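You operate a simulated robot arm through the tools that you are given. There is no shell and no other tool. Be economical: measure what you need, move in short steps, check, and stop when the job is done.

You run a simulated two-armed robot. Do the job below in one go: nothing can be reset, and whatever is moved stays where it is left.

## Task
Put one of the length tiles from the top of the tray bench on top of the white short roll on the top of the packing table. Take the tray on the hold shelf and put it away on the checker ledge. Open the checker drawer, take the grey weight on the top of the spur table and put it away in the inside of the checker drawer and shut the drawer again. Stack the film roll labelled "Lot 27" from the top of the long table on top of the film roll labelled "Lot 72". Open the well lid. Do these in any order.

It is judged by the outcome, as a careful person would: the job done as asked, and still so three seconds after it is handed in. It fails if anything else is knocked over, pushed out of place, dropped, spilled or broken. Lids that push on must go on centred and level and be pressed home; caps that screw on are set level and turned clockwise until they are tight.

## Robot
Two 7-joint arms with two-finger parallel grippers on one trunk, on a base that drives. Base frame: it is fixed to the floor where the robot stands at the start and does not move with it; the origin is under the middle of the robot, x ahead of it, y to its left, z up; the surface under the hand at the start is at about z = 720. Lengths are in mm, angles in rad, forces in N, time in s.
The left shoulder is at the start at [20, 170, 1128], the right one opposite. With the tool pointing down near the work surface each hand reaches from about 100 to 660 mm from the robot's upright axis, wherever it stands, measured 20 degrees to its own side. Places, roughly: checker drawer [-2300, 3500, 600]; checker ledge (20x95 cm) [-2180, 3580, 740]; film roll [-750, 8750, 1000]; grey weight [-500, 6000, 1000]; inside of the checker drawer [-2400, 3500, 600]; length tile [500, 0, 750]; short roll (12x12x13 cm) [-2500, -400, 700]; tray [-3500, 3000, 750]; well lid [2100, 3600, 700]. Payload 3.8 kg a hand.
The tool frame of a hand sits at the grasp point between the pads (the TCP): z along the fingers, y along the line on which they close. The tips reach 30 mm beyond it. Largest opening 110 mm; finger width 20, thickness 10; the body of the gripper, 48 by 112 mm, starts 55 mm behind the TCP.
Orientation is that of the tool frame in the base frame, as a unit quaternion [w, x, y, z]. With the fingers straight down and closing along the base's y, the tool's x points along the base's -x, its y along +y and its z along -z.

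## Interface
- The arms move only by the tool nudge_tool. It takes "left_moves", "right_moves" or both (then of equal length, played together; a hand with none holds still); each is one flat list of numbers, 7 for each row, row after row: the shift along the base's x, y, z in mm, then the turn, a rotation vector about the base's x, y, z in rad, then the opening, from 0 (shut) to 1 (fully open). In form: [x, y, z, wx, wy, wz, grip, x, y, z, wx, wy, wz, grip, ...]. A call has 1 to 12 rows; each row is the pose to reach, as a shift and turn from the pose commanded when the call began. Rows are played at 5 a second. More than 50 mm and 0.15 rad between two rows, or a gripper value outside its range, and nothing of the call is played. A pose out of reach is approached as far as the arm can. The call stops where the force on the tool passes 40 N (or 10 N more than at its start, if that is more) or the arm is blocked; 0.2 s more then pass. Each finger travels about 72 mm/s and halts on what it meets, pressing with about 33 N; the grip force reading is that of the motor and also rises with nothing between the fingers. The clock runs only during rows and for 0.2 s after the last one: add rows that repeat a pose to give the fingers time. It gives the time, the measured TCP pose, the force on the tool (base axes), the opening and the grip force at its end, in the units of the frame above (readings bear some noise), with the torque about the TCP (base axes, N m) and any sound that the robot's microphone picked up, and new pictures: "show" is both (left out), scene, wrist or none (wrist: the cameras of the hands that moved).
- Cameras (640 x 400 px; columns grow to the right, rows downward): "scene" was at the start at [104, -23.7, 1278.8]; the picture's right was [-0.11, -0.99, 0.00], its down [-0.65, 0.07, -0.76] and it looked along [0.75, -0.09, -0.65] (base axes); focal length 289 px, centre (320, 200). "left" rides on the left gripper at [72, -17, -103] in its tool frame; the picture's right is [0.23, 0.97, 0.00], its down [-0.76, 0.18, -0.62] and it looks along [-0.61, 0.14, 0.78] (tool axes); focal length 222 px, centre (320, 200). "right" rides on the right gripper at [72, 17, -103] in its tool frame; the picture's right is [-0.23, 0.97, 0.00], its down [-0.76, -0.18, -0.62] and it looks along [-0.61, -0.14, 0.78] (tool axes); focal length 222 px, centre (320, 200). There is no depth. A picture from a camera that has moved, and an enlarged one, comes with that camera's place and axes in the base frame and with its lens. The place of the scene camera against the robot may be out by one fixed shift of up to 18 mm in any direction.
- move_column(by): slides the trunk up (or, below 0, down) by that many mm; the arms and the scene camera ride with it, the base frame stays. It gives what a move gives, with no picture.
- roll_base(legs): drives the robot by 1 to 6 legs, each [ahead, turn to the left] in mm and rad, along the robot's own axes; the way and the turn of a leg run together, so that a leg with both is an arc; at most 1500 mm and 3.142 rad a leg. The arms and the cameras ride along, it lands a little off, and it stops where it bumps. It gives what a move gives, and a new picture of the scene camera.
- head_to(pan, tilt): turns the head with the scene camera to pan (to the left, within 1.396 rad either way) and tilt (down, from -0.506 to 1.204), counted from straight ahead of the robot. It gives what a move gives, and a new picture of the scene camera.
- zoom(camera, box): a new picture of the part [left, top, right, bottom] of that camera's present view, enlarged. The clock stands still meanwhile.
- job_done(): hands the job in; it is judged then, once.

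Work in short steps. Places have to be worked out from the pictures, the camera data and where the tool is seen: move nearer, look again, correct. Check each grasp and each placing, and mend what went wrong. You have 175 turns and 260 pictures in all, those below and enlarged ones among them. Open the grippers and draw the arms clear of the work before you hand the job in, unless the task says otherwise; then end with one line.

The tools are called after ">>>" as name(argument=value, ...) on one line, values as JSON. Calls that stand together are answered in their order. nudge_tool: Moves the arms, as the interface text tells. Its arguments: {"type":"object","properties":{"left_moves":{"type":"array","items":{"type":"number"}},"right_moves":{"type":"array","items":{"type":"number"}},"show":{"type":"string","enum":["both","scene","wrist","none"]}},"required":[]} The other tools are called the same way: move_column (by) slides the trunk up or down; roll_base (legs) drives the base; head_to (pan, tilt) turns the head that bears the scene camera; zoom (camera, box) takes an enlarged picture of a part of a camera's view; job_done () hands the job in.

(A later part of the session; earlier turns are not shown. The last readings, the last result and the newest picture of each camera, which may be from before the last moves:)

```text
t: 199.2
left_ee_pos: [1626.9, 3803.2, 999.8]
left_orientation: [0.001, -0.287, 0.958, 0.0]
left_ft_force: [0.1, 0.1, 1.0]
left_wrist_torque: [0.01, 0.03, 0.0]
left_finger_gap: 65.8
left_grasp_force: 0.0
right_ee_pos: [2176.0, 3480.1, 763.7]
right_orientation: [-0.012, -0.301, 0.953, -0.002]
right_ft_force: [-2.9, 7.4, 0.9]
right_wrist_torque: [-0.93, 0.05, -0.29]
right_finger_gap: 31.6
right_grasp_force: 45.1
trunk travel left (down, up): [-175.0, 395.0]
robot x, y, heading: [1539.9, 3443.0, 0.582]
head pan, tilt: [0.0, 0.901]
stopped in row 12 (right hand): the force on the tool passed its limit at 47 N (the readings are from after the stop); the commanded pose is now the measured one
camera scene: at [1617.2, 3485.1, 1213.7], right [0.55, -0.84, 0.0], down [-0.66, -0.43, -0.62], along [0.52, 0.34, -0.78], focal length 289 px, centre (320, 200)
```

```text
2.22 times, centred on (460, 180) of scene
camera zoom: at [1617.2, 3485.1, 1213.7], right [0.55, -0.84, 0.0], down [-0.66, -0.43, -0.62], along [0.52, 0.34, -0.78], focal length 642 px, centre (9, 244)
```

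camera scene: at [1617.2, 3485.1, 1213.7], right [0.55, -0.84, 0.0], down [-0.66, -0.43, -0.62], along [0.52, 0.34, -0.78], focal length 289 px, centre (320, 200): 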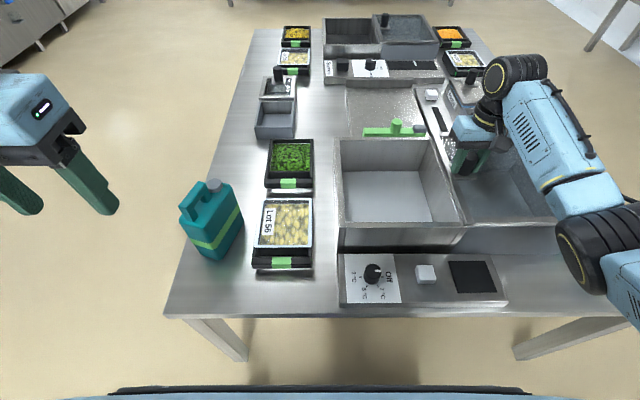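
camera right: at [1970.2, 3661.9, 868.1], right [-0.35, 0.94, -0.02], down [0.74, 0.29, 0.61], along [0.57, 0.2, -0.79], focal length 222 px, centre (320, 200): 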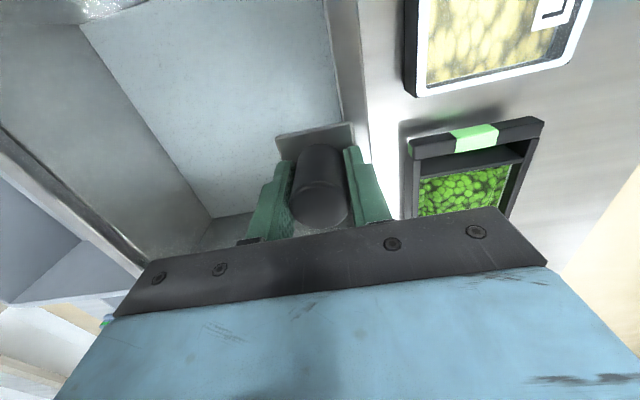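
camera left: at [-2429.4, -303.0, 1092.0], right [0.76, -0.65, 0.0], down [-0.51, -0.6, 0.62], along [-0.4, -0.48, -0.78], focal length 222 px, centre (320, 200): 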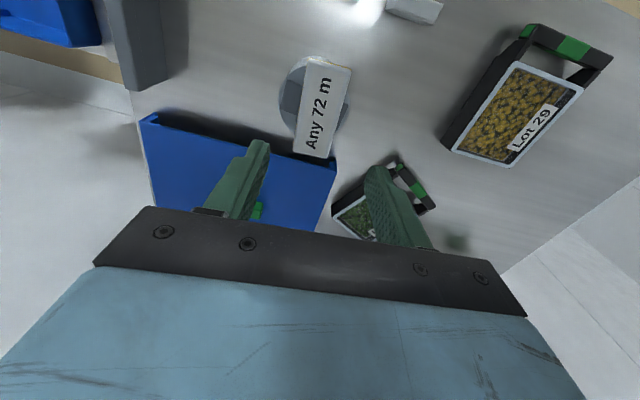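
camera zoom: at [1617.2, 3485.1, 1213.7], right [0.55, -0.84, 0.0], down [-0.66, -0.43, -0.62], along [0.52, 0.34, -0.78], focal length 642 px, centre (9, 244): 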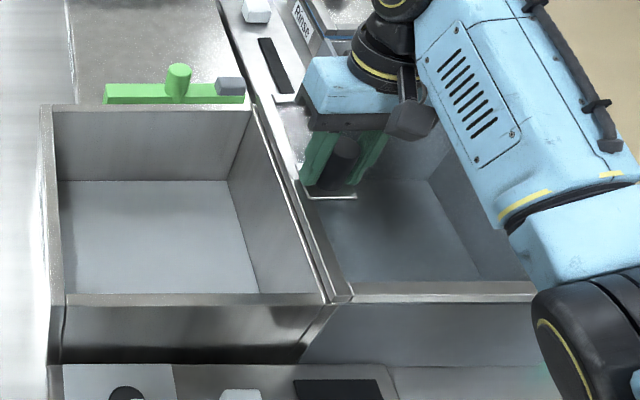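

Step refused; same with smaller steps.

>>> nudge_tool(right_moves=[0, 0, 0, 0, 0, 0, 0.3, 0, 0, 0, 0, 0, 0, 0.55, 0, 0, 0, 0, 0, 0, 0.55, 0, 0, 45, 0, 0, 0, 0.55, 0, 0, 90, 0, 0, 0, 0.5, 0, 0, 135, 0, 0, 0, 0.3, -20, -5, 175, 0, 0, 0, 0, -55, -15, 205, 0, 0, 0, 0, -95, -25, 220, 0, 0, 0, 0, -140, -30, 220, 0, 0, 0, 0, -185, -35, 220, 0, 0, 0, 0], show="scene")

```text
t: 201.6
left_ee_pos: [1626.6, 3803.8, 998.9]
left_orientation: [0.0, -0.286, 0.958, 0.0]
left_ft_force: [-0.5, 0.3, -0.2]
left_wrist_torque: [0.01, 0.0, -0.02]
left_finger_gap: 66.1
left_grasp_force: 0.0
right_ee_pos: [1989.4, 3442.7, 984.2]
right_orientation: [-0.012, -0.299, 0.954, -0.004]
right_ft_force: [0.6, -0.2, 0.8]
right_wrist_torque: [0.01, 0.03, 0.01]
right_finger_gap: 0.1
right_grasp_force: 33.0
trunk travel left (down, up): [-175.0, 395.0]
robot x, y, heading: [1538.4, 3448.7, 0.582]
head pan, tilt: [0.0, 0.901]
camera scene: at [1616.7, 3485.2, 1213.6], right [0.55, -0.84, 0.0], down [-0.66, -0.43, -0.62], along [0.52, 0.34, -0.78], focal length 289 px, centre (320, 200)
```

scene: 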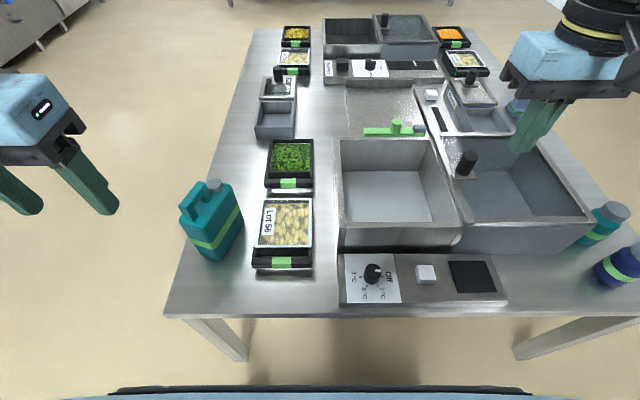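

The lid now sits over the right basin. I back away and head round toward the far side of the line, looking for a passage.

>>> head_to(pan=0, tilt=0.3)

>>> roll_base(legs=[[-500, 0], [0, 0.87], [1000, 0], [0, -0.2]])

```text
t: 202.6
left_ee_pos: [1627.3, 3802.6, 998.9]
left_orientation: [0.001, -0.286, 0.958, 0.001]
left_ft_force: [-0.2, 0.2, -1.1]
left_wrist_torque: [0.02, 0.02, -0.05]
left_finger_gap: 65.9
left_grasp_force: 0.1
right_ee_pos: [1991.0, 3442.3, 986.0]
right_orientation: [-0.013, -0.299, 0.954, -0.003]
right_ft_force: [0.3, 0.5, 0.1]
right_wrist_torque: [-0.03, 0.0, 0.04]
right_finger_gap: 0.0
right_grasp_force: 32.7
trunk travel left (down, up): [-175.0, 395.0]
robot x, y, heading: [1538.7, 3448.1, 0.58]
head pan, tilt: [0.0, 0.3]
camera scene: at [1632.0, 3495.1, 1265.7], right [0.55, -0.84, 0.0], down [-0.25, -0.16, -0.95], along [0.8, 0.52, -0.3], focal length 289 px, centre (320, 200)
```

scene: 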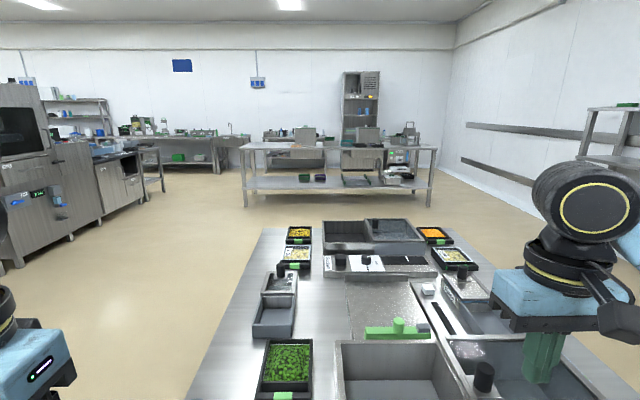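

```text
t: 213.4
left_ee_pos: [1069.4, 4506.3, 998.7]
left_orientation: [0.0, -0.59, 0.807, -0.001]
left_ft_force: [-0.3, 0.6, 0.2]
left_wrist_torque: [0.01, 0.04, -0.01]
left_finger_gap: 66.3
left_grasp_force: 0.2
right_ee_pos: [1577.6, 4455.9, 984.6]
right_orientation: [-0.012, -0.601, 0.799, -0.007]
right_ft_force: [-0.1, 0.2, -0.1]
right_wrist_torque: [-0.01, 0.03, 0.02]
right_finger_gap: 0.0
right_grasp_force: 32.9
trunk travel left (down, up): [-175.0, 395.0]
robot x, y, heading: [1225.5, 4168.7, 1.262]
head pan, tilt: [0.0, 0.3]
camera scene: at [1257.5, 4267.0, 1265.8], right [0.95, -0.3, 0.0], down [-0.09, -0.28, -0.96], along [0.29, 0.91, -0.3], focal length 289 px, centre (320, 200)
```

scene: 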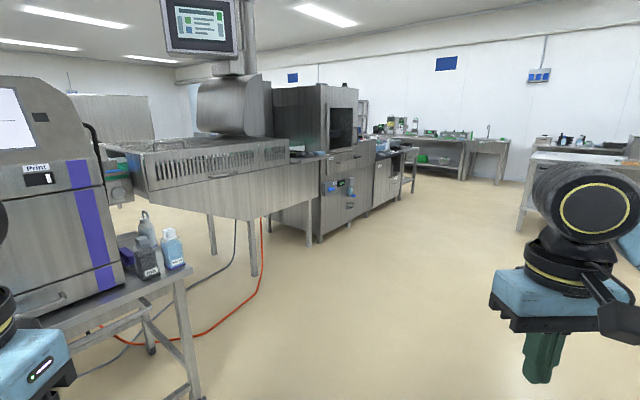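

A passage seems to exist past the line's far end. I drive along the aisle toward it.

>>> roll_base(legs=[[0, -0.423], [1300, 0], [1300, 0], [900, 0]])

```text
t: 231.7
left_ee_pos: [3576.1, 7123.5, 997.5]
left_orientation: [0.0, -0.403, 0.915, 0.0]
left_ft_force: [-0.8, -0.1, 0.7]
left_wrist_torque: [0.04, 0.01, -0.02]
left_finger_gap: 66.0
left_grasp_force: 0.1
right_ee_pos: [4018.0, 6863.4, 985.8]
right_orientation: [-0.012, -0.416, 0.909, -0.004]
right_ft_force: [-0.3, -0.2, -0.2]
right_wrist_torque: [0.02, -0.02, 0.02]
right_finger_gap: 0.3
right_grasp_force: 32.8
trunk travel left (down, up): [-175.0, 395.0]
robot x, y, heading: [3579.1, 6756.9, 0.826]
head pan, tilt: [0.0, 0.3]
camera scene: at [3653.4, 6827.4, 1265.8], right [0.74, -0.68, 0.0], down [-0.2, -0.22, -0.96], along [0.65, 0.7, -0.3], focal length 289 px, centre (320, 200)
```

scene: 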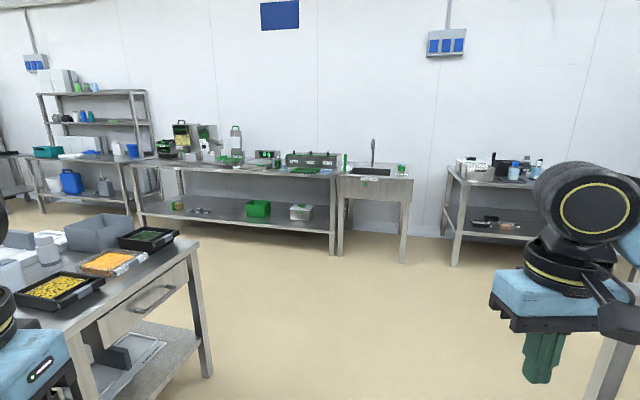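

The line ends there with a 1.4 m gap to the wall benches. I drive round the end.

>>> roll_base(legs=[[0, -0.128], [920, 0], [900, 0], [0, 1.476], [1000, 0]])

```text
t: 249.8
left_ee_pos: [4039.8, 8823.1, 998.2]
left_orientation: [0.0, 0.887, -0.461, 0.0]
left_ft_force: [0.1, 0.9, -0.2]
left_wrist_torque: [-0.01, -0.01, -0.01]
left_finger_gap: 66.0
left_grasp_force: 0.1
right_ee_pos: [4389.6, 9197.9, 984.6]
right_orientation: [0.007, 0.893, -0.449, 0.011]
right_ft_force: [0.4, -0.4, 0.2]
right_wrist_torque: [0.0, 0.01, 0.02]
right_finger_gap: 0.0
right_grasp_force: 33.1
trunk travel left (down, up): [-175.0, 395.0]
robot x, y, heading: [4398.7, 8741.1, 2.182]
head pan, tilt: [0.0, 0.3]
camera scene: at [4332.7, 8823.2, 1265.8], right [0.82, 0.57, 0.0], down [0.17, -0.24, -0.96], along [-0.55, 0.78, -0.3], focal length 289 px, centre (320, 200)
```

scene: 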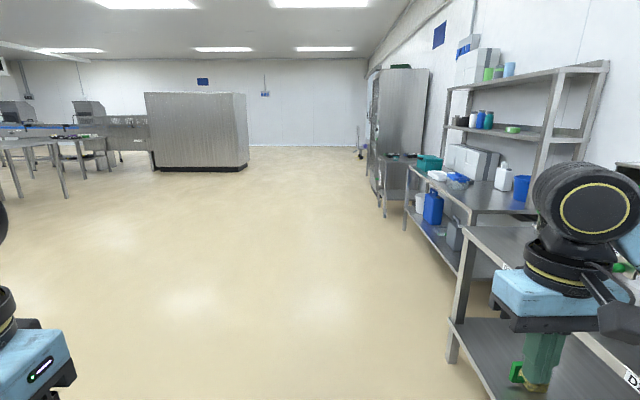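

Open floor. I turn toward the film table.

>>> roll_base(legs=[[300, 0], [0, 0.9]])

>>> zoom(camera="scene", box=[160, 80, 480, 240])

```text
t: 254.2
left_ee_pos: [3945.2, 8753.7, 998.3]
left_orientation: [0.001, 1.0, -0.023, -0.001]
left_ft_force: [-0.6, 0.2, -0.3]
left_wrist_torque: [-0.02, 0.02, -0.01]
left_finger_gap: 65.9
left_grasp_force: 0.1
right_ee_pos: [3861.0, 9257.6, 984.5]
right_orientation: [0.001, 1.0, -0.008, 0.013]
right_ft_force: [0.0, -0.1, -1.1]
right_wrist_torque: [0.01, 0.0, -0.01]
right_finger_gap: 0.0
right_grasp_force: 33.1
trunk travel left (down, up): [-175.0, 395.0]
robot x, y, heading: [4226.7, 8984.8, 3.095]
head pan, tilt: [0.0, 0.3]
camera scene: at [4111.3, 8980.5, 1265.8], right [0.05, 1.0, 0.0], down [0.3, -0.01, -0.96], along [-0.95, 0.04, -0.3], focal length 289 px, centre (320, 200)
```

scene: 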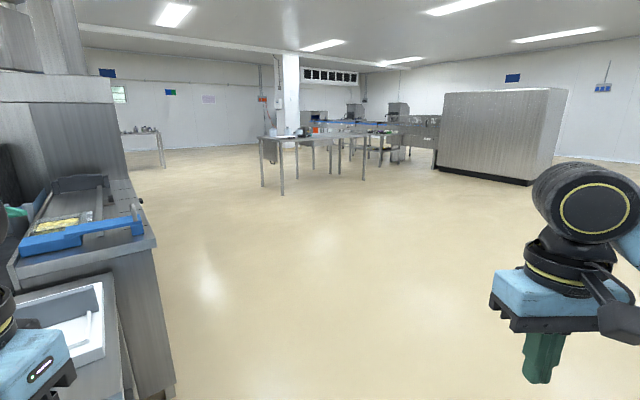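

```text
2.00 times, centred on (320, 160) of scene
camera zoom: at [4111.3, 8980.5, 1265.8], right [0.05, 1.0, 0.0], down [0.3, -0.01, -0.96], along [-0.95, 0.04, -0.3], focal length 578 px, centre (320, 280)
```

zoom: 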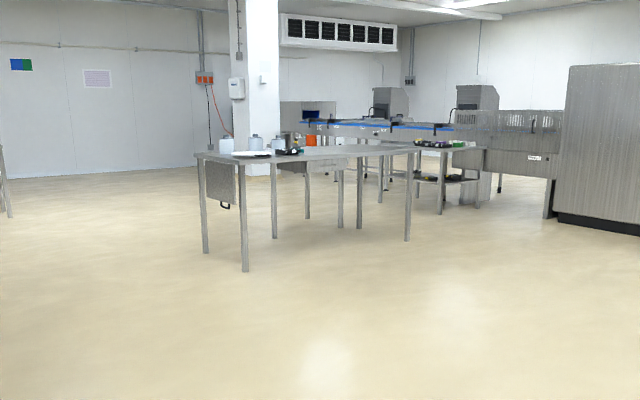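

The long table is at about (-750,8750) ahead. I drive near it and turn to face it.

>>> roll_base(legs=[[1350, 0], [1350, 0], [1200, 0], [0, 0.6]])

>>> zoom(camera="scene", box=[120, 60, 520, 290])

```text
t: 274.7
left_ee_pos: [215.5, 8816.6, 998.9]
left_orientation: [0.0, 0.962, 0.272, -0.002]
left_ft_force: [0.9, -1.2, -0.4]
left_wrist_torque: [-0.01, 0.05, -0.01]
left_finger_gap: 65.9
left_grasp_force: 0.0
right_ee_pos: [-137.4, 9188.4, 984.7]
right_orientation: [-0.003, 0.959, 0.284, 0.012]
right_ft_force: [-0.3, 0.7, -0.2]
right_wrist_torque: [0.04, -0.01, 0.0]
right_finger_gap: 0.3
right_grasp_force: 33.1
trunk travel left (down, up): [-175.0, 395.0]
robot x, y, heading: [314.9, 9170.8, -2.593]
head pan, tilt: [0.0, 0.3]
camera scene: at [216.9, 9097.3, 1265.8], right [-0.52, 0.85, 0.0], down [0.25, 0.15, -0.96], along [-0.81, -0.5, -0.3], focal length 289 px, centre (320, 200)
```

scene: 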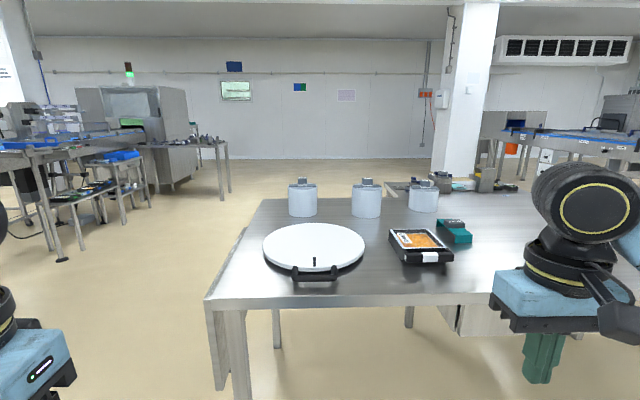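

```text
1.60 times, centred on (320, 175) of scene
camera zoom: at [216.9, 9097.3, 1265.8], right [-0.52, 0.85, 0.0], down [0.25, 0.15, -0.96], along [-0.81, -0.5, -0.3], focal length 462 px, centre (320, 240)
```

zoom: 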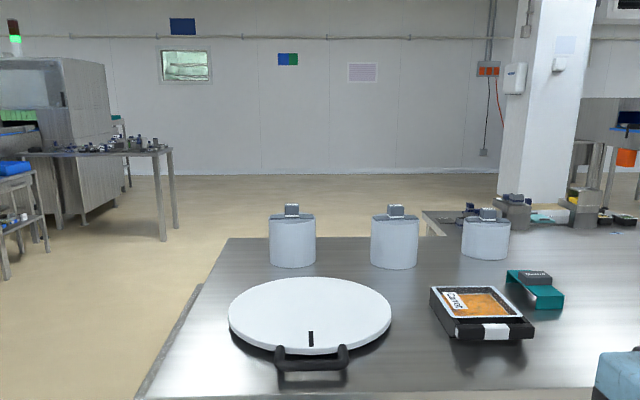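

Three rolls stand near the far edge of the table. I drive around its left end to the other side.

>>> roll_base(legs=[[0, 1.547], [870, 0], [0, -1.518], [950, 0], [950, 0], [0, -1.544]])

```text
t: 299.7
left_ee_pos: [-1127.3, 7383.0, 999.1]
left_orientation: [0.0, 0.897, -0.441, -0.001]
left_ft_force: [0.5, -0.2, -0.1]
left_wrist_torque: [-0.01, -0.02, -0.01]
left_finger_gap: 66.1
left_grasp_force: 0.1
right_ee_pos: [-795.9, 7773.2, 986.2]
right_orientation: [0.006, 0.903, -0.429, 0.011]
right_ft_force: [-0.3, 0.1, -0.7]
right_wrist_torque: [0.01, -0.02, 0.0]
right_finger_gap: 0.0
right_grasp_force: 33.4
trunk travel left (down, up): [-175.0, 395.0]
robot x, y, heading: [-769.9, 7319.7, 2.228]
head pan, tilt: [0.0, 0.3]
camera scene: at [-836.0, 7397.6, 1265.8], right [0.79, 0.61, 0.0], down [0.18, -0.23, -0.96], along [-0.58, 0.76, -0.3], focal length 289 px, centre (320, 200)
```

scene: 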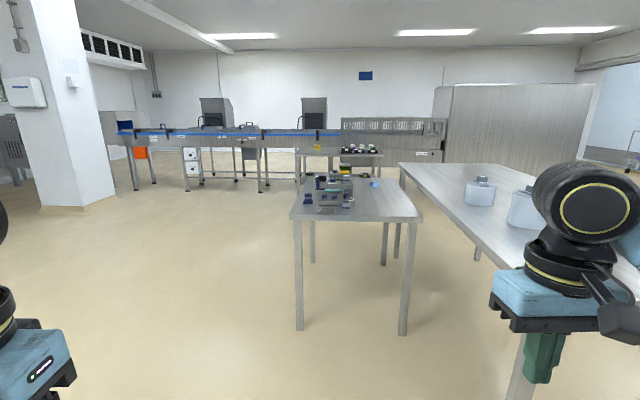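

I drive alongside and turn to face the rolls.

>>> roll_base(legs=[[0, -0.134], [940, 0], [0, -1.49]])

>>> zoom(camera="scene", box=[140, 130, 500, 350])

```text
t: 308.9
left_ee_pos: [-1157.0, 8501.0, 999.7]
left_orientation: [0.001, -0.291, 0.957, -0.001]
left_ft_force: [0.3, 0.1, 0.6]
left_wrist_torque: [-0.03, -0.01, 0.0]
left_finger_gap: 65.8
left_grasp_force: 0.0
right_ee_pos: [-789.0, 8143.7, 985.1]
right_orientation: [-0.012, -0.304, 0.953, -0.003]
right_ft_force: [-0.3, 0.8, 0.2]
right_wrist_torque: [-0.03, 0.02, 0.02]
right_finger_gap: 0.0
right_grasp_force: 33.0
trunk travel left (down, up): [-175.0, 395.0]
robot x, y, heading: [-1241.4, 8144.7, 0.591]
head pan, tilt: [0.0, 0.3]
camera scene: at [-1147.9, 8192.7, 1265.8], right [0.56, -0.83, 0.0], down [-0.25, -0.16, -0.96], along [0.79, 0.53, -0.3], focal length 289 px, centre (320, 200)
```

scene: 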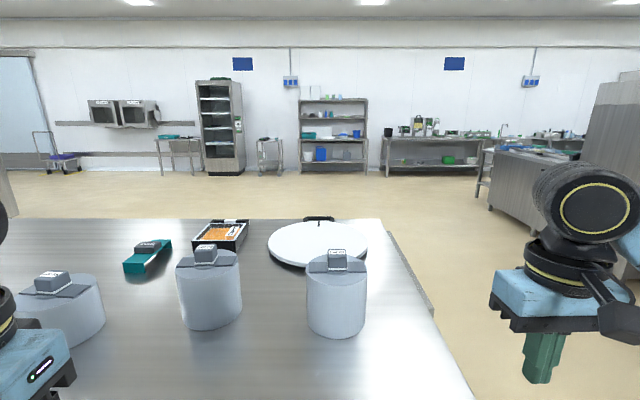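

```text
1.78 times, centred on (320, 240) of scene
camera zoom: at [-1147.9, 8192.7, 1265.8], right [0.56, -0.83, 0.0], down [-0.25, -0.16, -0.96], along [0.79, 0.53, -0.3], focal length 514 px, centre (320, 129)
```

zoom: 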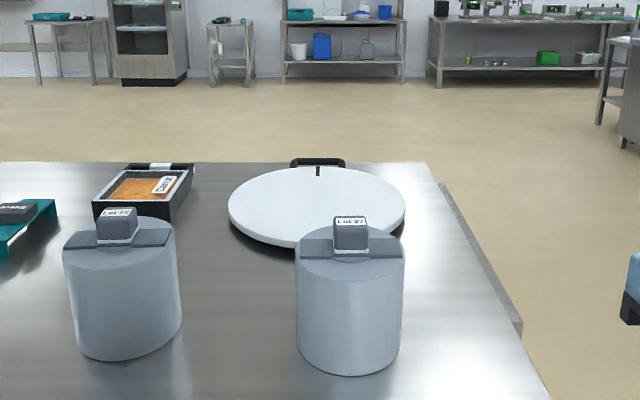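

Labels are on the grey blocks. I zoom on each to read them.

>>> zoom(camera="scene", box=[310, 235, 370, 285])

>>> zoom(camera="scene", box=[175, 235, 245, 285])

>>> zoom(camera="scene", box=[15, 260, 95, 310])

```text
8.00 times, centred on (340, 260) of scene
camera zoom: at [-1147.9, 8192.7, 1265.8], right [0.56, -0.83, 0.0], down [-0.25, -0.16, -0.96], along [0.79, 0.53, -0.3], focal length 2313 px, centre (160, -280)
```

zoom: 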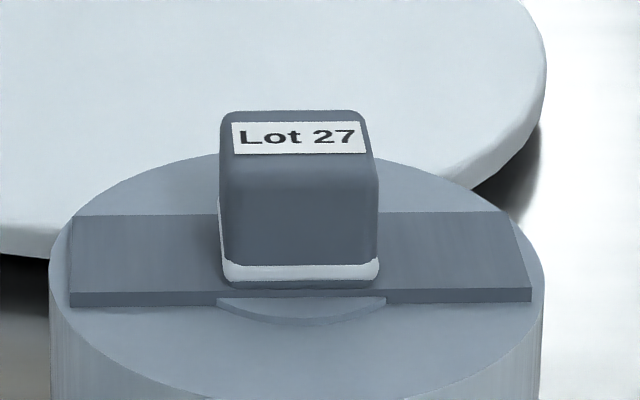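

```text
8.00 times, centred on (210, 260) of scene
camera zoom: at [-1147.9, 8192.7, 1265.8], right [0.56, -0.83, 0.0], down [-0.25, -0.16, -0.96], along [0.79, 0.53, -0.3], focal length 2313 px, centre (1200, -280)
```

zoom: 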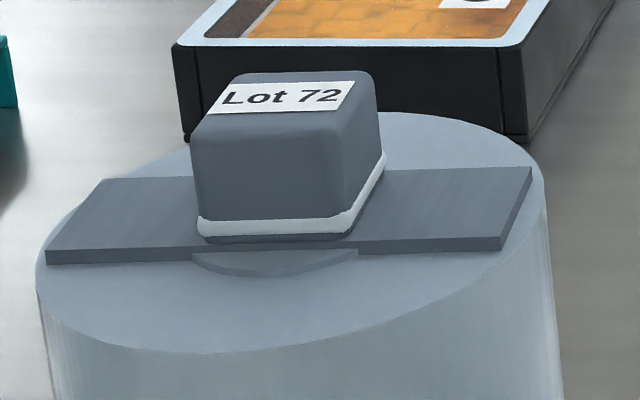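

```text
8.00 times, centred on (55, 285) of scene
camera zoom: at [-1147.9, 8192.7, 1265.8], right [0.56, -0.83, 0.0], down [-0.25, -0.16, -0.96], along [0.79, 0.53, -0.3], focal length 2313 px, centre (2440, -480)
```

zoom: 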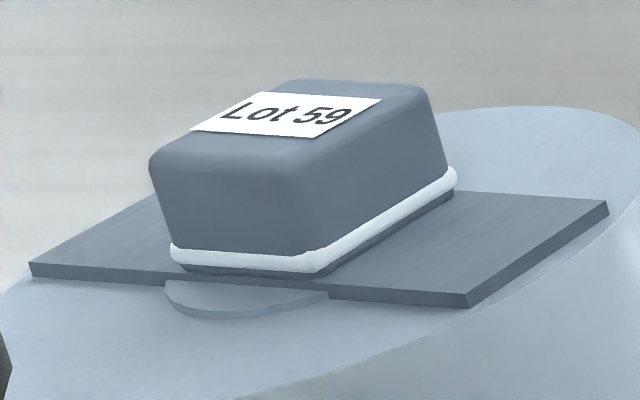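

Lot 27 is the right roll (about (-735,8432), top z 975, block to 1010); Lot 72 the middle one (about (-856,8657)). I raise the trunk and shift the robot so both are in reach of the right hand.

>>> move_column(by=300)

>>> head_to(pan=0, tilt=0.75)

>>> roll_base(legs=[[0, 0.86], [175, 0], [0, -0.847]])

```text
t: 311.9
left_ee_pos: [-1156.2, 8500.8, 1298.6]
left_orientation: [0.0, -0.292, 0.957, 0.0]
left_ft_force: [-0.3, 0.0, -0.3]
left_wrist_torque: [-0.02, 0.02, 0.02]
left_finger_gap: 65.9
left_grasp_force: 0.0
right_ee_pos: [-788.2, 8144.4, 1285.5]
right_orientation: [-0.013, -0.305, 0.952, -0.003]
right_ft_force: [0.3, 0.1, 0.2]
right_wrist_torque: [0.01, 0.01, 0.02]
right_finger_gap: 0.0
right_grasp_force: 33.1
trunk travel left (down, up): [-475.0, 95.0]
robot x, y, heading: [-1244.4, 8147.6, 0.589]
head pan, tilt: [0.0, 0.3]
```

```text
t: 312.8
left_ee_pos: [-1155.2, 8500.0, 1297.5]
left_orientation: [0.001, -0.29, 0.957, 0.0]
left_ft_force: [0.3, -0.1, 0.2]
left_wrist_torque: [0.01, -0.02, 0.0]
left_finger_gap: 66.0
left_grasp_force: 0.1
right_ee_pos: [-788.0, 8144.2, 1285.0]
right_orientation: [-0.013, -0.305, 0.952, -0.003]
right_ft_force: [0.2, -0.3, -0.2]
right_wrist_torque: [-0.02, 0.01, -0.01]
right_finger_gap: 0.0
right_grasp_force: 33.6
trunk travel left (down, up): [-475.0, 95.0]
robot x, y, heading: [-1240.0, 8145.4, 0.586]
head pan, tilt: [0.0, 0.75]
camera scene: at [-1156.7, 8186.9, 1525.5], right [0.56, -0.83, 0.0], down [-0.57, -0.38, -0.73], along [0.61, 0.41, -0.68], focal length 289 px, centre (320, 200)
```

scene: 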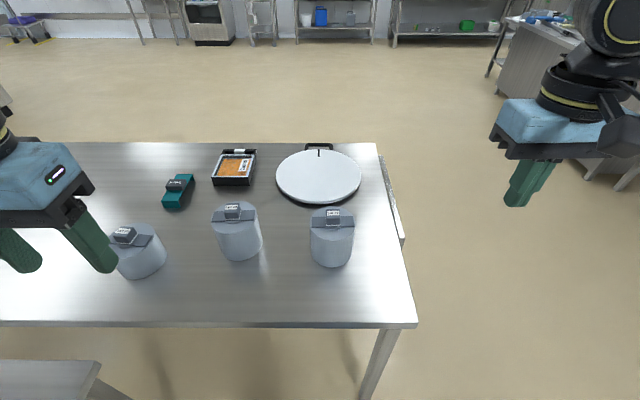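

```text
t: 318.8
left_ee_pos: [-1141.9, 8676.2, 1298.6]
left_orientation: [-0.001, -0.299, 0.954, 0.0]
left_ft_force: [0.2, 0.1, -0.2]
left_wrist_torque: [-0.03, -0.01, 0.01]
left_finger_gap: 65.8
left_grasp_force: 0.0
right_ee_pos: [-768.4, 8324.0, 1284.9]
right_orientation: [-0.013, -0.312, 0.95, -0.003]
right_ft_force: [0.5, -0.2, 0.3]
right_wrist_torque: [-0.03, 0.0, -0.02]
right_finger_gap: 0.1
right_grasp_force: 32.6
trunk travel left (down, up): [-475.0, 95.0]
robot x, y, heading: [-1223.5, 8321.7, 0.603]
head pan, tilt: [0.0, 0.75]
camera scene: at [-1138.1, 8362.5, 1525.4], right [0.57, -0.82, 0.0], down [-0.56, -0.39, -0.73], along [0.6, 0.42, -0.68], focal length 289 px, centre (320, 200)
```

scene: 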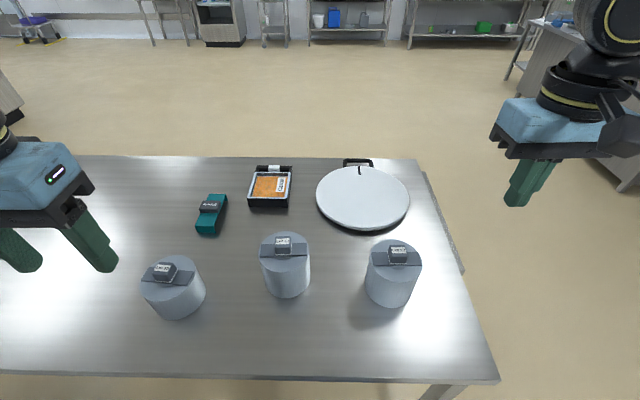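

I bring the right hand above the Lot 27 block, correcting its slight tilt.

>>> nudge_tool(right_moves=[12, 40, 0, 0.014, -0.023, 0, 0.4, 24, 80, -20, 0.014, -0.023, 0, 0.7, 36, 120, -40, 0.014, -0.023, 0, 0.7, 36, 133, -80, 0.014, -0.023, 0, 0.7, 36, 133, -120, 0.014, -0.023, 0, 0.7, 36, 133, -160, 0.014, -0.023, 0, 0.7, 36, 133, -160, 0.014, -0.023, 0, 0.7])

```text
t: 320.4
left_ee_pos: [-1142.5, 8676.4, 1299.3]
left_orientation: [0.001, -0.299, 0.954, 0.0]
left_ft_force: [-0.1, -0.8, -0.3]
left_wrist_torque: [-0.03, 0.01, 0.01]
left_finger_gap: 65.9
left_grasp_force: 0.0
right_ee_pos: [-732.0, 8456.6, 1125.4]
right_orientation: [0.001, -0.311, 0.95, 0.001]
right_ft_force: [0.5, -0.7, -0.4]
right_wrist_torque: [0.0, 0.02, -0.02]
right_finger_gap: 76.9
right_grasp_force: 0.1
trunk travel left (down, up): [-475.0, 95.0]
robot x, y, heading: [-1222.5, 8319.6, 0.604]
head pan, tilt: [0.0, 0.75]
camera scene: at [-1138.4, 8362.4, 1525.5], right [0.57, -0.82, 0.0], down [-0.56, -0.39, -0.73], along [0.6, 0.42, -0.68], focal length 289 px, centre (320, 200)
camera right: at [-800.9, 8426.4, 1228.1], right [-0.39, 0.92, 0.0], down [0.72, 0.31, 0.62], along [0.57, 0.25, -0.78], focal length 222 px, centre (320, 200)
```

scene: 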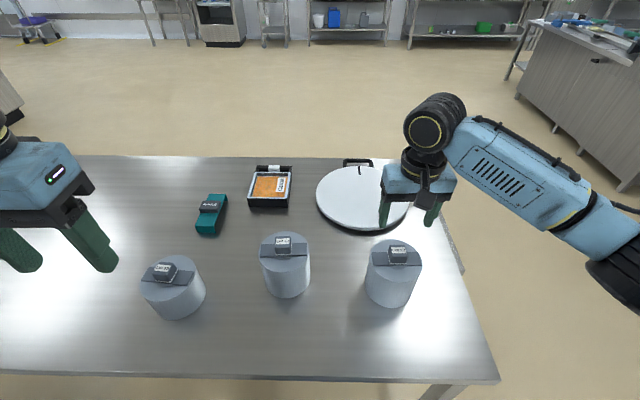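
right: 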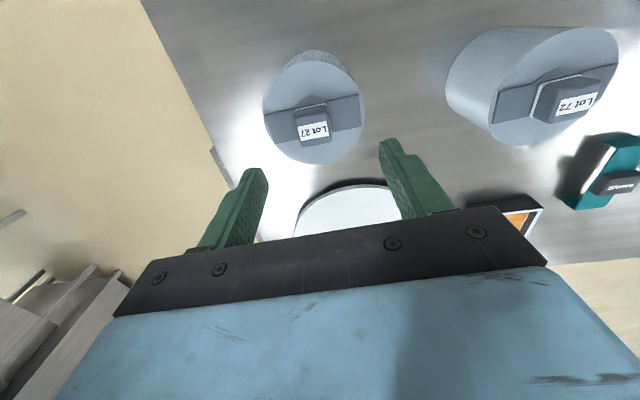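

I centre on the block and lower to z 1065.

>>> nudge_tool(right_moves=[5, -1, -20, 0, 0, 0, 0.6, 10, -1, -40, 0, 0, 0, 0.6, 10, -1, -60, 0, 0, 0, 0.6, 10, -1, -60, 0, 0, 0, 0.6], show="wrist")

```text
t: 321.4
left_ee_pos: [-1141.6, 8675.2, 1299.0]
left_orientation: [0.0, -0.298, 0.955, 0.0]
left_ft_force: [-0.5, -0.5, -0.2]
left_wrist_torque: [0.0, -0.01, -0.02]
left_finger_gap: 66.3
left_grasp_force: 0.0
right_ee_pos: [-722.4, 8456.2, 1065.9]
right_orientation: [0.0, -0.311, 0.95, 0.0]
right_ft_force: [0.4, -0.1, 0.2]
right_wrist_torque: [-0.01, 0.0, 0.0]
right_finger_gap: 65.9
right_grasp_force: 0.1
trunk travel left (down, up): [-475.0, 95.0]
robot x, y, heading: [-1222.0, 8319.4, 0.608]
head pan, tilt: [0.0, 0.75]
camera right: at [-790.9, 8426.5, 1168.0], right [-0.39, 0.92, 0.0], down [0.72, 0.31, 0.62], along [0.57, 0.25, -0.78], focal length 222 px, centre (320, 200)
```

right: 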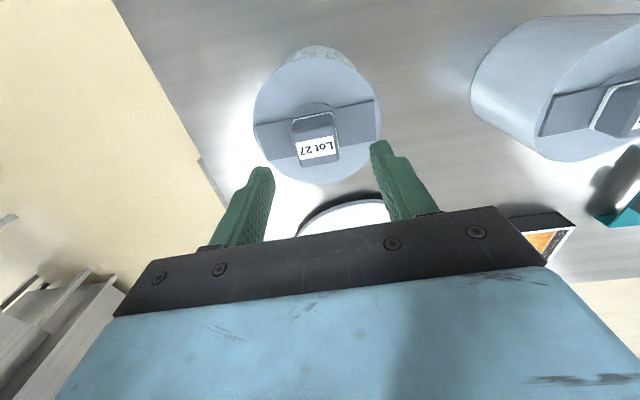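

Block top is at about z 1001, centred within 5 mm. I lower to z 1002 and close.

>>> nudge_tool(right_moves=[4, 0, -25, 0, 0, 0, 0.6, 4, 0, -50, 0, 0, 0, 0.6, 4, 0, -63, 0, 0, 0, 0.6, 4, 0, -63, 0, 0, 0, 0.35, 4, 0, -63, 0, 0, 0, 0.1, 4, 0, -63, 0, 0, 0, 0, 4, 0, -63, 0, 0, 0, 0], show="wrist")

```text
t: 323.0
left_ee_pos: [-1140.9, 8675.2, 1298.1]
left_orientation: [0.0, -0.298, 0.955, 0.001]
left_ft_force: [0.2, -0.9, 0.8]
left_wrist_torque: [0.01, 0.01, -0.02]
left_finger_gap: 65.9
left_grasp_force: 0.0
right_ee_pos: [-718.8, 8457.5, 1002.9]
right_orientation: [0.0, -0.311, 0.95, 0.0]
right_ft_force: [1.3, -0.3, 0.5]
right_wrist_torque: [0.15, -0.21, -0.09]
right_finger_gap: 36.1
right_grasp_force: 33.1
trunk travel left (down, up): [-475.0, 95.0]
robot x, y, heading: [-1221.8, 8315.2, 0.608]
head pan, tilt: [0.0, 0.75]
camera right: at [-786.8, 8426.9, 1104.9], right [-0.39, 0.92, 0.0], down [0.72, 0.31, 0.62], along [0.57, 0.24, -0.78], focal length 222 px, centre (320, 200)
```

right: 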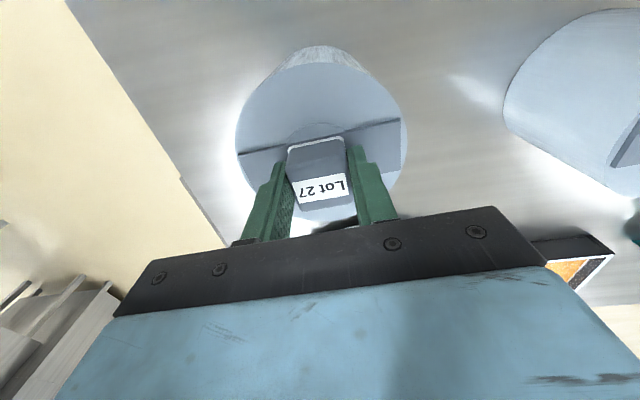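

Gripped (36 mm). I lift it straight up in steps.

>>> nudge_tool(right_moves=[0, 0, 10, 0, 0, 0, 0, 0, 0, 25, 0, 0, 0, 0, 0, 0, 60, 0, 0, 0, 0, 0, 0, 100, 0, 0, 0, 0, 0, 0, 145, 0, 0, 0, 0, 0, 0, 190, 0, 0, 0, 0, 0, 0, 215, 0, 0, 0, 0, 0, 0, 215, 0, 0, 0, 0])

```text
t: 324.8
left_ee_pos: [-1141.7, 8675.7, 1297.8]
left_orientation: [0.0, -0.298, 0.955, 0.0]
left_ft_force: [-0.2, -0.4, 0.7]
left_wrist_torque: [0.0, -0.02, 0.0]
left_finger_gap: 65.8
left_grasp_force: 0.1
right_ee_pos: [-719.1, 8457.0, 1216.2]
right_orientation: [0.0, -0.312, 0.95, 0.0]
right_ft_force: [0.3, 0.8, -6.5]
right_wrist_torque: [-0.03, -0.01, -0.01]
right_finger_gap: 35.9
right_grasp_force: 33.6
trunk travel left (down, up): [-475.0, 95.0]
robot x, y, heading: [-1220.1, 8317.4, 0.604]
head pan, tilt: [0.0, 0.75]
camera scene: at [-1137.5, 8362.8, 1525.3], right [0.57, -0.82, 0.0], down [-0.56, -0.39, -0.73], along [0.6, 0.42, -0.68], focal length 289 px, centre (320, 200)
camera right: at [-787.8, 8427.1, 1318.6], right [-0.39, 0.92, 0.0], down [0.72, 0.31, 0.62], along [0.57, 0.24, -0.78], focal length 222 px, centre (320, 200)
```

scene: 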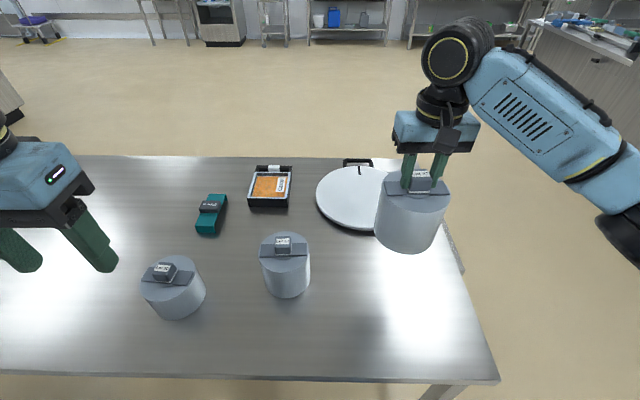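
right: 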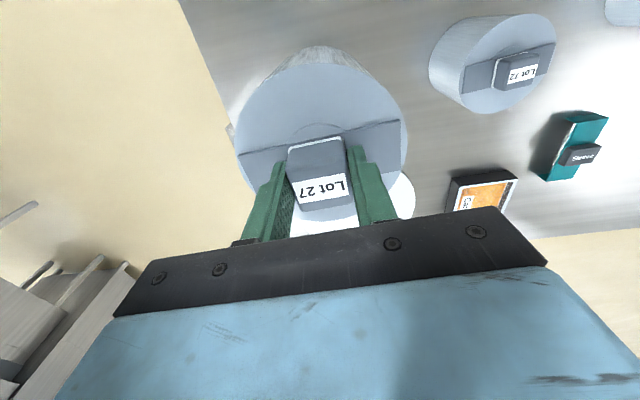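

Lifted cleanly (about 0.65 kg). Lot 72's block is at about (-844,8678). I move across above it.

>>> nudge_tool(right_moves=[-21, 37, 0, 0, 0, 0, 0, -42, 74, 0, 0, 0, 0, 0, -63, 111, 0, 0, 0, 0, 0, -84, 148, 0, 0, 0, 0, 0, -105, 185, 0, 0, 0, 0, 0, -125, 221, 0, 0, 0, 0, 0, -125, 221, 0, 0, 0, 0, 0])

>>> zoom(camera="scene", box=[230, 140, 350, 310])

```text
t: 326.4
left_ee_pos: [-1139.6, 8674.5, 1298.0]
left_orientation: [-0.001, -0.299, 0.954, 0.0]
left_ft_force: [0.1, -0.5, -0.2]
left_wrist_torque: [-0.02, 0.03, -0.02]
left_finger_gap: 66.0
left_grasp_force: 0.0
right_ee_pos: [-842.6, 8676.8, 1216.3]
right_orientation: [0.0, -0.31, 0.951, 0.0]
right_ft_force: [1.4, -0.5, -4.6]
right_wrist_torque: [0.03, 0.02, -0.01]
right_finger_gap: 35.8
right_grasp_force: 32.9
trunk travel left (down, up): [-475.0, 95.0]
robot x, y, heading: [-1224.7, 8319.3, 0.604]
head pan, tilt: [0.0, 0.75]
camera scene: at [-1136.7, 8361.7, 1525.4], right [0.57, -0.82, 0.0], down [-0.56, -0.39, -0.73], along [0.6, 0.42, -0.68], focal length 289 px, centre (320, 200)
camera right: at [-910.3, 8647.0, 1318.4], right [-0.39, 0.92, 0.0], down [0.72, 0.31, 0.62], along [0.57, 0.24, -0.78], focal length 222 px, centre (320, 200)
```

scene: 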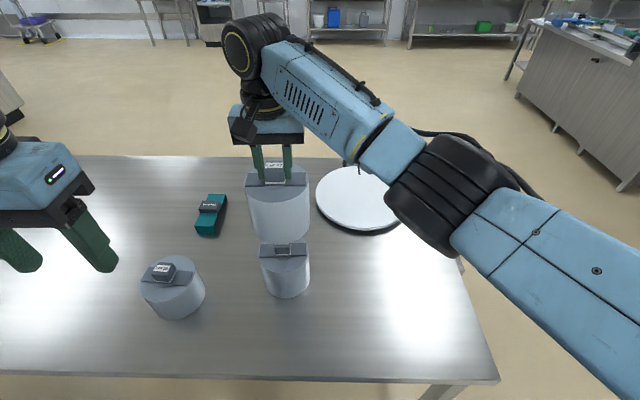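
right: 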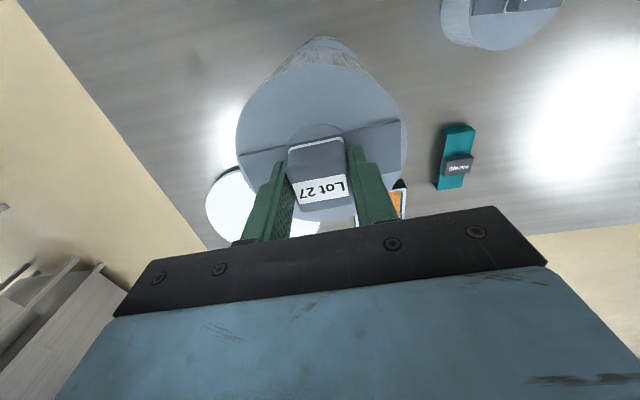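

```text
2.35 times, centred on (290, 225) of scene
camera zoom: at [-1136.7, 8361.7, 1525.4], right [0.57, -0.82, 0.0], down [-0.56, -0.39, -0.73], along [0.6, 0.42, -0.68], focal length 680 px, centre (391, 141)
```

zoom: 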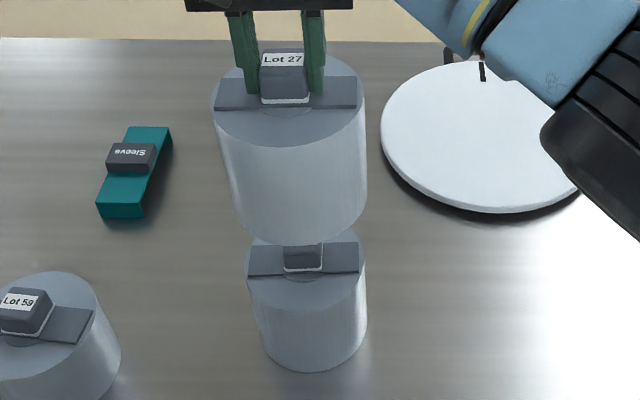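

Nearly aligned: I shift about 5 mm left and 2 mm back, and lower to z 1165.

>>> nudge_tool(right_moves=[-5, 3, 0, 0, 0, 0, 0, -5, 3, -25, 0, 0, 0, 0, -5, 3, -45, 0, 0, 0, 0, -5, 3, -51, 0, 0, 0, 0, -5, 3, -51, 0, 0, 0, 0], show="none")

>>> zoom(camera="scene", box=[230, 140, 350, 310])

```text
t: 327.6
left_ee_pos: [-1142.1, 8676.8, 1298.9]
left_orientation: [0.0, -0.299, 0.954, 0.0]
left_ft_force: [-0.1, 0.2, 0.8]
left_wrist_torque: [0.03, -0.01, 0.02]
left_finger_gap: 66.0
left_grasp_force: 0.0
right_ee_pos: [-847.4, 8682.2, 1165.8]
right_orientation: [0.0, -0.312, 0.95, 0.0]
right_ft_force: [0.3, -0.8, -6.5]
right_wrist_torque: [-0.02, 0.01, -0.03]
right_finger_gap: 36.0
right_grasp_force: 32.4
trunk travel left (down, up): [-475.0, 95.0]
robot x, y, heading: [-1227.0, 8318.4, 0.602]
head pan, tilt: [0.0, 0.75]
```

```text
2.35 times, centred on (290, 225) of scene
camera zoom: at [-1137.9, 8363.1, 1525.4], right [0.57, -0.82, 0.0], down [-0.56, -0.39, -0.73], along [0.6, 0.42, -0.68], focal length 680 px, centre (391, 141)
```

zoom: 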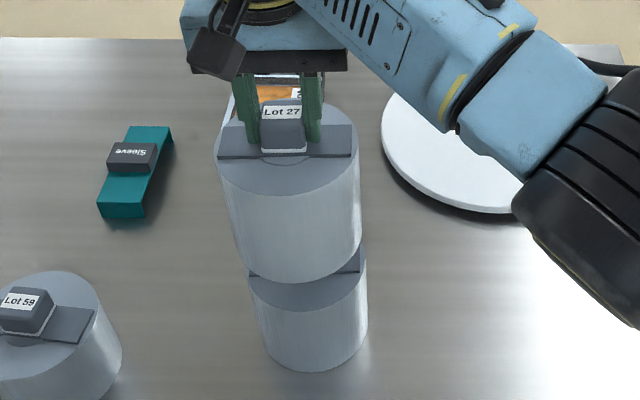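

Alignment looks right. I lower in small steps, watching the force.

>>> nudge_tool(right_moves=[1, -1, -4, 0, 0, 0, 0, 1, -1, -8, 0, 0, 0, 0, 1, -1, -12, 0, 0, 0, 0, 1, -1, -16, 0, 0, 0, 0, 1, -1, -20, 0, 0, 0, 0, 1, -1, -20, 0, 0, 0, 0], show="none")

```text
t: 329.0
left_ee_pos: [-1142.7, 8673.4, 1299.7]
left_orientation: [0.002, -0.298, 0.955, 0.0]
left_ft_force: [1.1, -0.7, 0.0]
left_wrist_torque: [-0.01, 0.02, 0.0]
left_finger_gap: 65.9
left_grasp_force: 0.0
right_ee_pos: [-847.9, 8678.5, 1151.3]
right_orientation: [0.004, -0.313, 0.95, 0.003]
right_ft_force: [4.1, -1.3, 33.7]
right_wrist_torque: [-0.37, -0.23, -0.01]
right_finger_gap: 35.7
right_grasp_force: 33.0
trunk travel left (down, up): [-475.0, 95.0]
robot x, y, heading: [-1223.4, 8318.1, 0.607]
head pan, tilt: [0.0, 0.75]
```

Contact at z 1152; the torque suggests the block below is about 10 mm to the right. I lift slightly, shift 8 mm right and retry.

>>> nudge_tool(right_moves=[0, 0, 12, 0, 0, 0, 0, 4.5, -6.5, 12, 0, 0, 0, 0, 4.5, -6.5, 8, 0, 0, 0, 0, 4.5, -6.5, 5, 0, 0, 0, 0, 4.5, -6.5, 3, 0, 0, 0, 0, 4.5, -6.5, 3, 0, 0, 0, 0], show="none")

```text
t: 330.4
left_ee_pos: [-1142.3, 8674.2, 1299.1]
left_orientation: [0.001, -0.299, 0.954, 0.0]
left_ft_force: [0.5, 0.2, 0.9]
left_wrist_torque: [0.01, -0.02, -0.01]
left_finger_gap: 66.1
left_grasp_force: 0.1
right_ee_pos: [-842.4, 8674.7, 1151.1]
right_orientation: [0.002, -0.311, 0.95, 0.0]
right_ft_force: [0.4, -1.4, 5.2]
right_wrist_torque: [0.23, -0.23, -0.02]
right_finger_gap: 35.7
right_grasp_force: 32.3
trunk travel left (down, up): [-475.0, 95.0]
robot x, y, heading: [-1222.3, 8318.6, 0.599]
head pan, tilt: [0.0, 0.75]
```

>>> nudge_tool(right_moves=[0, 0, -2, 0, 0, 0, 0, 0, 0, -3, 0, 0, 0, 0, 0, 0, -3, 0, 0, 0, 0], show="none")

>>> zoom(camera="scene", box=[230, 160, 350, 310])

```text
t: 331.2
left_ee_pos: [-1142.7, 8674.2, 1300.2]
left_orientation: [0.001, -0.299, 0.954, 0.001]
left_ft_force: [0.2, 0.3, 0.4]
left_wrist_torque: [0.03, 0.03, -0.03]
left_finger_gap: 66.0
left_grasp_force: 0.1
right_ee_pos: [-844.0, 8673.0, 1149.2]
right_orientation: [0.004, -0.311, 0.95, 0.002]
right_ft_force: [5.8, -0.3, 33.4]
right_wrist_torque: [0.19, -0.09, -0.06]
right_finger_gap: 36.1
right_grasp_force: 33.1
trunk travel left (down, up): [-475.0, 95.0]
robot x, y, heading: [-1221.1, 8316.7, 0.603]
head pan, tilt: [0.0, 0.75]
```

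```text
2.67 times, centred on (290, 235) of scene
camera zoom: at [-1139.5, 8360.2, 1525.8], right [0.57, -0.82, 0.0], down [-0.56, -0.39, -0.73], along [0.6, 0.42, -0.68], focal length 771 px, centre (400, 107)
```

zoom: 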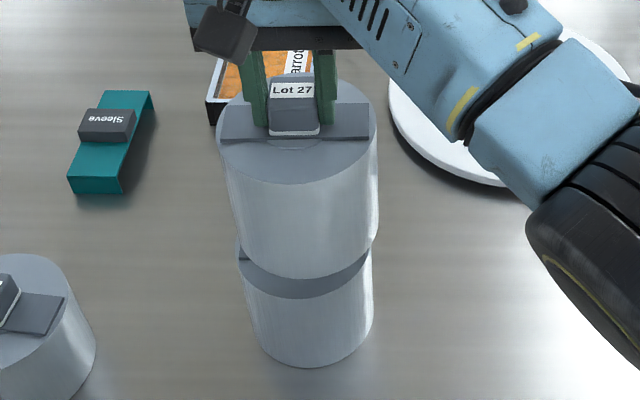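

Under load the contact is within 5 mm of the axis, flat on the block. I ease off and release.

>>> nudge_tool(right_moves=[0, 0, 2.5, 0, 0, 0, 0, 0, 0, 2.5, 0, 0, 0, 0.38, 0, 0, 2.5, 0, 0, 0, 0.45, 0, 0, 2.5, 0, 0, 0, 0.5, 0, 0, 2.5, 0, 0, 0, 0.5], show="none")

>>> zoom(camera="scene", box=[230, 160, 350, 310])

```text
t: 332.4
left_ee_pos: [-1141.8, 8675.7, 1297.3]
left_orientation: [-0.001, -0.298, 0.955, 0.0]
left_ft_force: [0.1, -0.2, 0.1]
left_wrist_torque: [-0.01, -0.01, 0.01]
left_finger_gap: 66.0
left_grasp_force: 0.2
right_ee_pos: [-843.7, 8673.7, 1148.8]
right_orientation: [0.0, -0.311, 0.95, -0.001]
right_ft_force: [-0.1, 0.5, -1.0]
right_wrist_torque: [0.01, 0.03, -0.01]
right_finger_gap: 55.1
right_grasp_force: 0.2
trunk travel left (down, up): [-475.0, 95.0]
robot x, y, heading: [-1219.8, 8314.5, 0.609]
head pan, tilt: [0.0, 0.75]
```

```text
2.67 times, centred on (290, 235) of scene
camera zoom: at [-1138.1, 8362.7, 1525.4], right [0.57, -0.82, 0.0], down [-0.56, -0.39, -0.73], along [0.6, 0.42, -0.68], focal length 771 px, centre (400, 107)
```

zoom: 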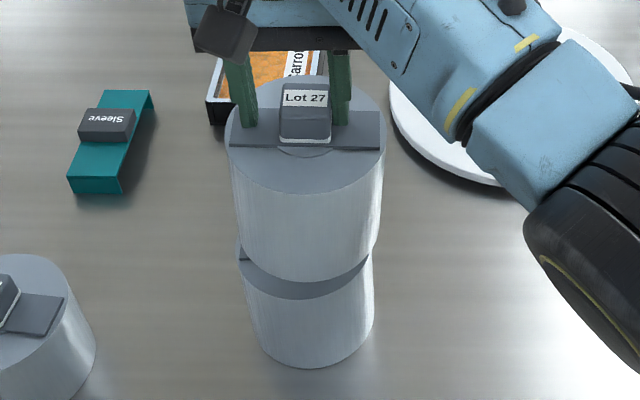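

The released roll has leaned slightly to the right against the finger, so it is off-centre. I re-grip at once and lift it off.

>>> nudge_tool(right_moves=[0, 0, 0, 0, 0, 0, 0.4, 0, 0, 0, 0, 0, 0, 0.25, 0, 0, 0, 0, 0, 0, 0, 0, 0, 0, 0, 0, 0, 0, 0, 0, 12, 0, 0, 0, 0, 0, 0, 12, 0, 0, 0, 0], show="none")

>>> zoom(camera="scene", box=[230, 160, 350, 310])

```text
t: 333.8
left_ee_pos: [-1141.3, 8675.7, 1298.5]
left_orientation: [0.0, -0.298, 0.955, 0.0]
left_ft_force: [-0.1, -0.3, 0.2]
left_wrist_torque: [0.0, 0.0, -0.01]
left_finger_gap: 66.1
left_grasp_force: 0.0
right_ee_pos: [-843.9, 8673.6, 1160.6]
right_orientation: [0.0, -0.313, 0.95, 0.0]
right_ft_force: [0.5, -0.2, -5.7]
right_wrist_torque: [0.01, 0.0, 0.0]
right_finger_gap: 35.9
right_grasp_force: 33.1
trunk travel left (down, up): [-475.0, 95.0]
robot x, y, heading: [-1220.0, 8314.9, 0.606]
head pan, tilt: [0.0, 0.75]
```

```text
2.67 times, centred on (290, 235) of scene
camera zoom: at [-1137.7, 8363.0, 1525.3], right [0.57, -0.82, 0.0], down [-0.56, -0.39, -0.73], along [0.6, 0.42, -0.68], focal length 771 px, centre (400, 107)
```

zoom: 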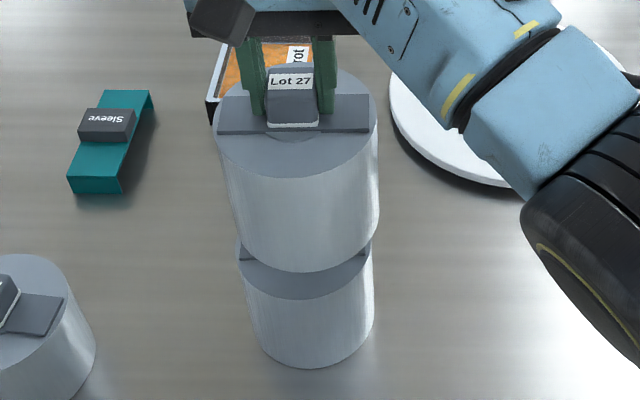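

Upright again. Correcting the torque for side forces, the support is left and behind, so I shift 8 mm left and 8 mm back and lower to contact.

>>> nudge_tool(right_moves=[-11.5, 2.5, 0, 0, 0, 0, 0, -11.5, 2.5, -5, 0, 0, 0, 0, -11.5, 2.5, -8, 0, 0, 0, 0, -11.5, 2.5, -10, 0, 0, 0, 0, -11.5, 2.5, -12, 0, 0, 0, 0, -11.5, 2.5, -12, 0, 0, 0, 0], show="none")

```text
t: 335.2
left_ee_pos: [-1140.7, 8676.7, 1298.5]
left_orientation: [0.0, -0.298, 0.954, -0.001]
left_ft_force: [-0.2, 0.8, 0.0]
left_wrist_torque: [0.0, -0.02, -0.02]
left_finger_gap: 66.0
left_grasp_force: 0.1
right_ee_pos: [-854.1, 8676.5, 1150.0]
right_orientation: [-0.001, -0.311, 0.951, 0.0]
right_ft_force: [-0.7, -0.5, -5.1]
right_wrist_torque: [0.0, 0.02, 0.02]
right_finger_gap: 35.9
right_grasp_force: 33.7
trunk travel left (down, up): [-475.0, 95.0]
robot x, y, heading: [-1222.8, 8317.5, 0.609]
head pan, tilt: [0.0, 0.75]
```

>>> nudge_tool(right_moves=[0, 0, -2, 0, 0, 0, 0, 0, 0, -4, 0, 0, 0, 0, 0, 0, -6, 0, 0, 0, 0, 0, 0, -8, 0, 0, 0, 0, 0, 0, -8, 0, 0, 0, 0], show="none")

```text
t: 336.4
left_ee_pos: [-1144.2, 8673.8, 1299.4]
left_orientation: [0.001, -0.299, 0.954, 0.0]
left_ft_force: [0.0, -0.2, -0.7]
left_wrist_torque: [-0.07, 0.02, 0.04]
left_finger_gap: 65.7
left_grasp_force: 0.1
right_ee_pos: [-856.3, 8676.2, 1144.3]
right_orientation: [0.004, -0.313, 0.95, 0.002]
right_ft_force: [-1.8, -1.2, 34.5]
right_wrist_torque: [-0.47, -0.62, -0.02]
right_finger_gap: 35.6
right_grasp_force: 33.3
trunk travel left (down, up): [-475.0, 95.0]
robot x, y, heading: [-1225.1, 8319.6, 0.606]
head pan, tilt: [0.0, 0.75]
```

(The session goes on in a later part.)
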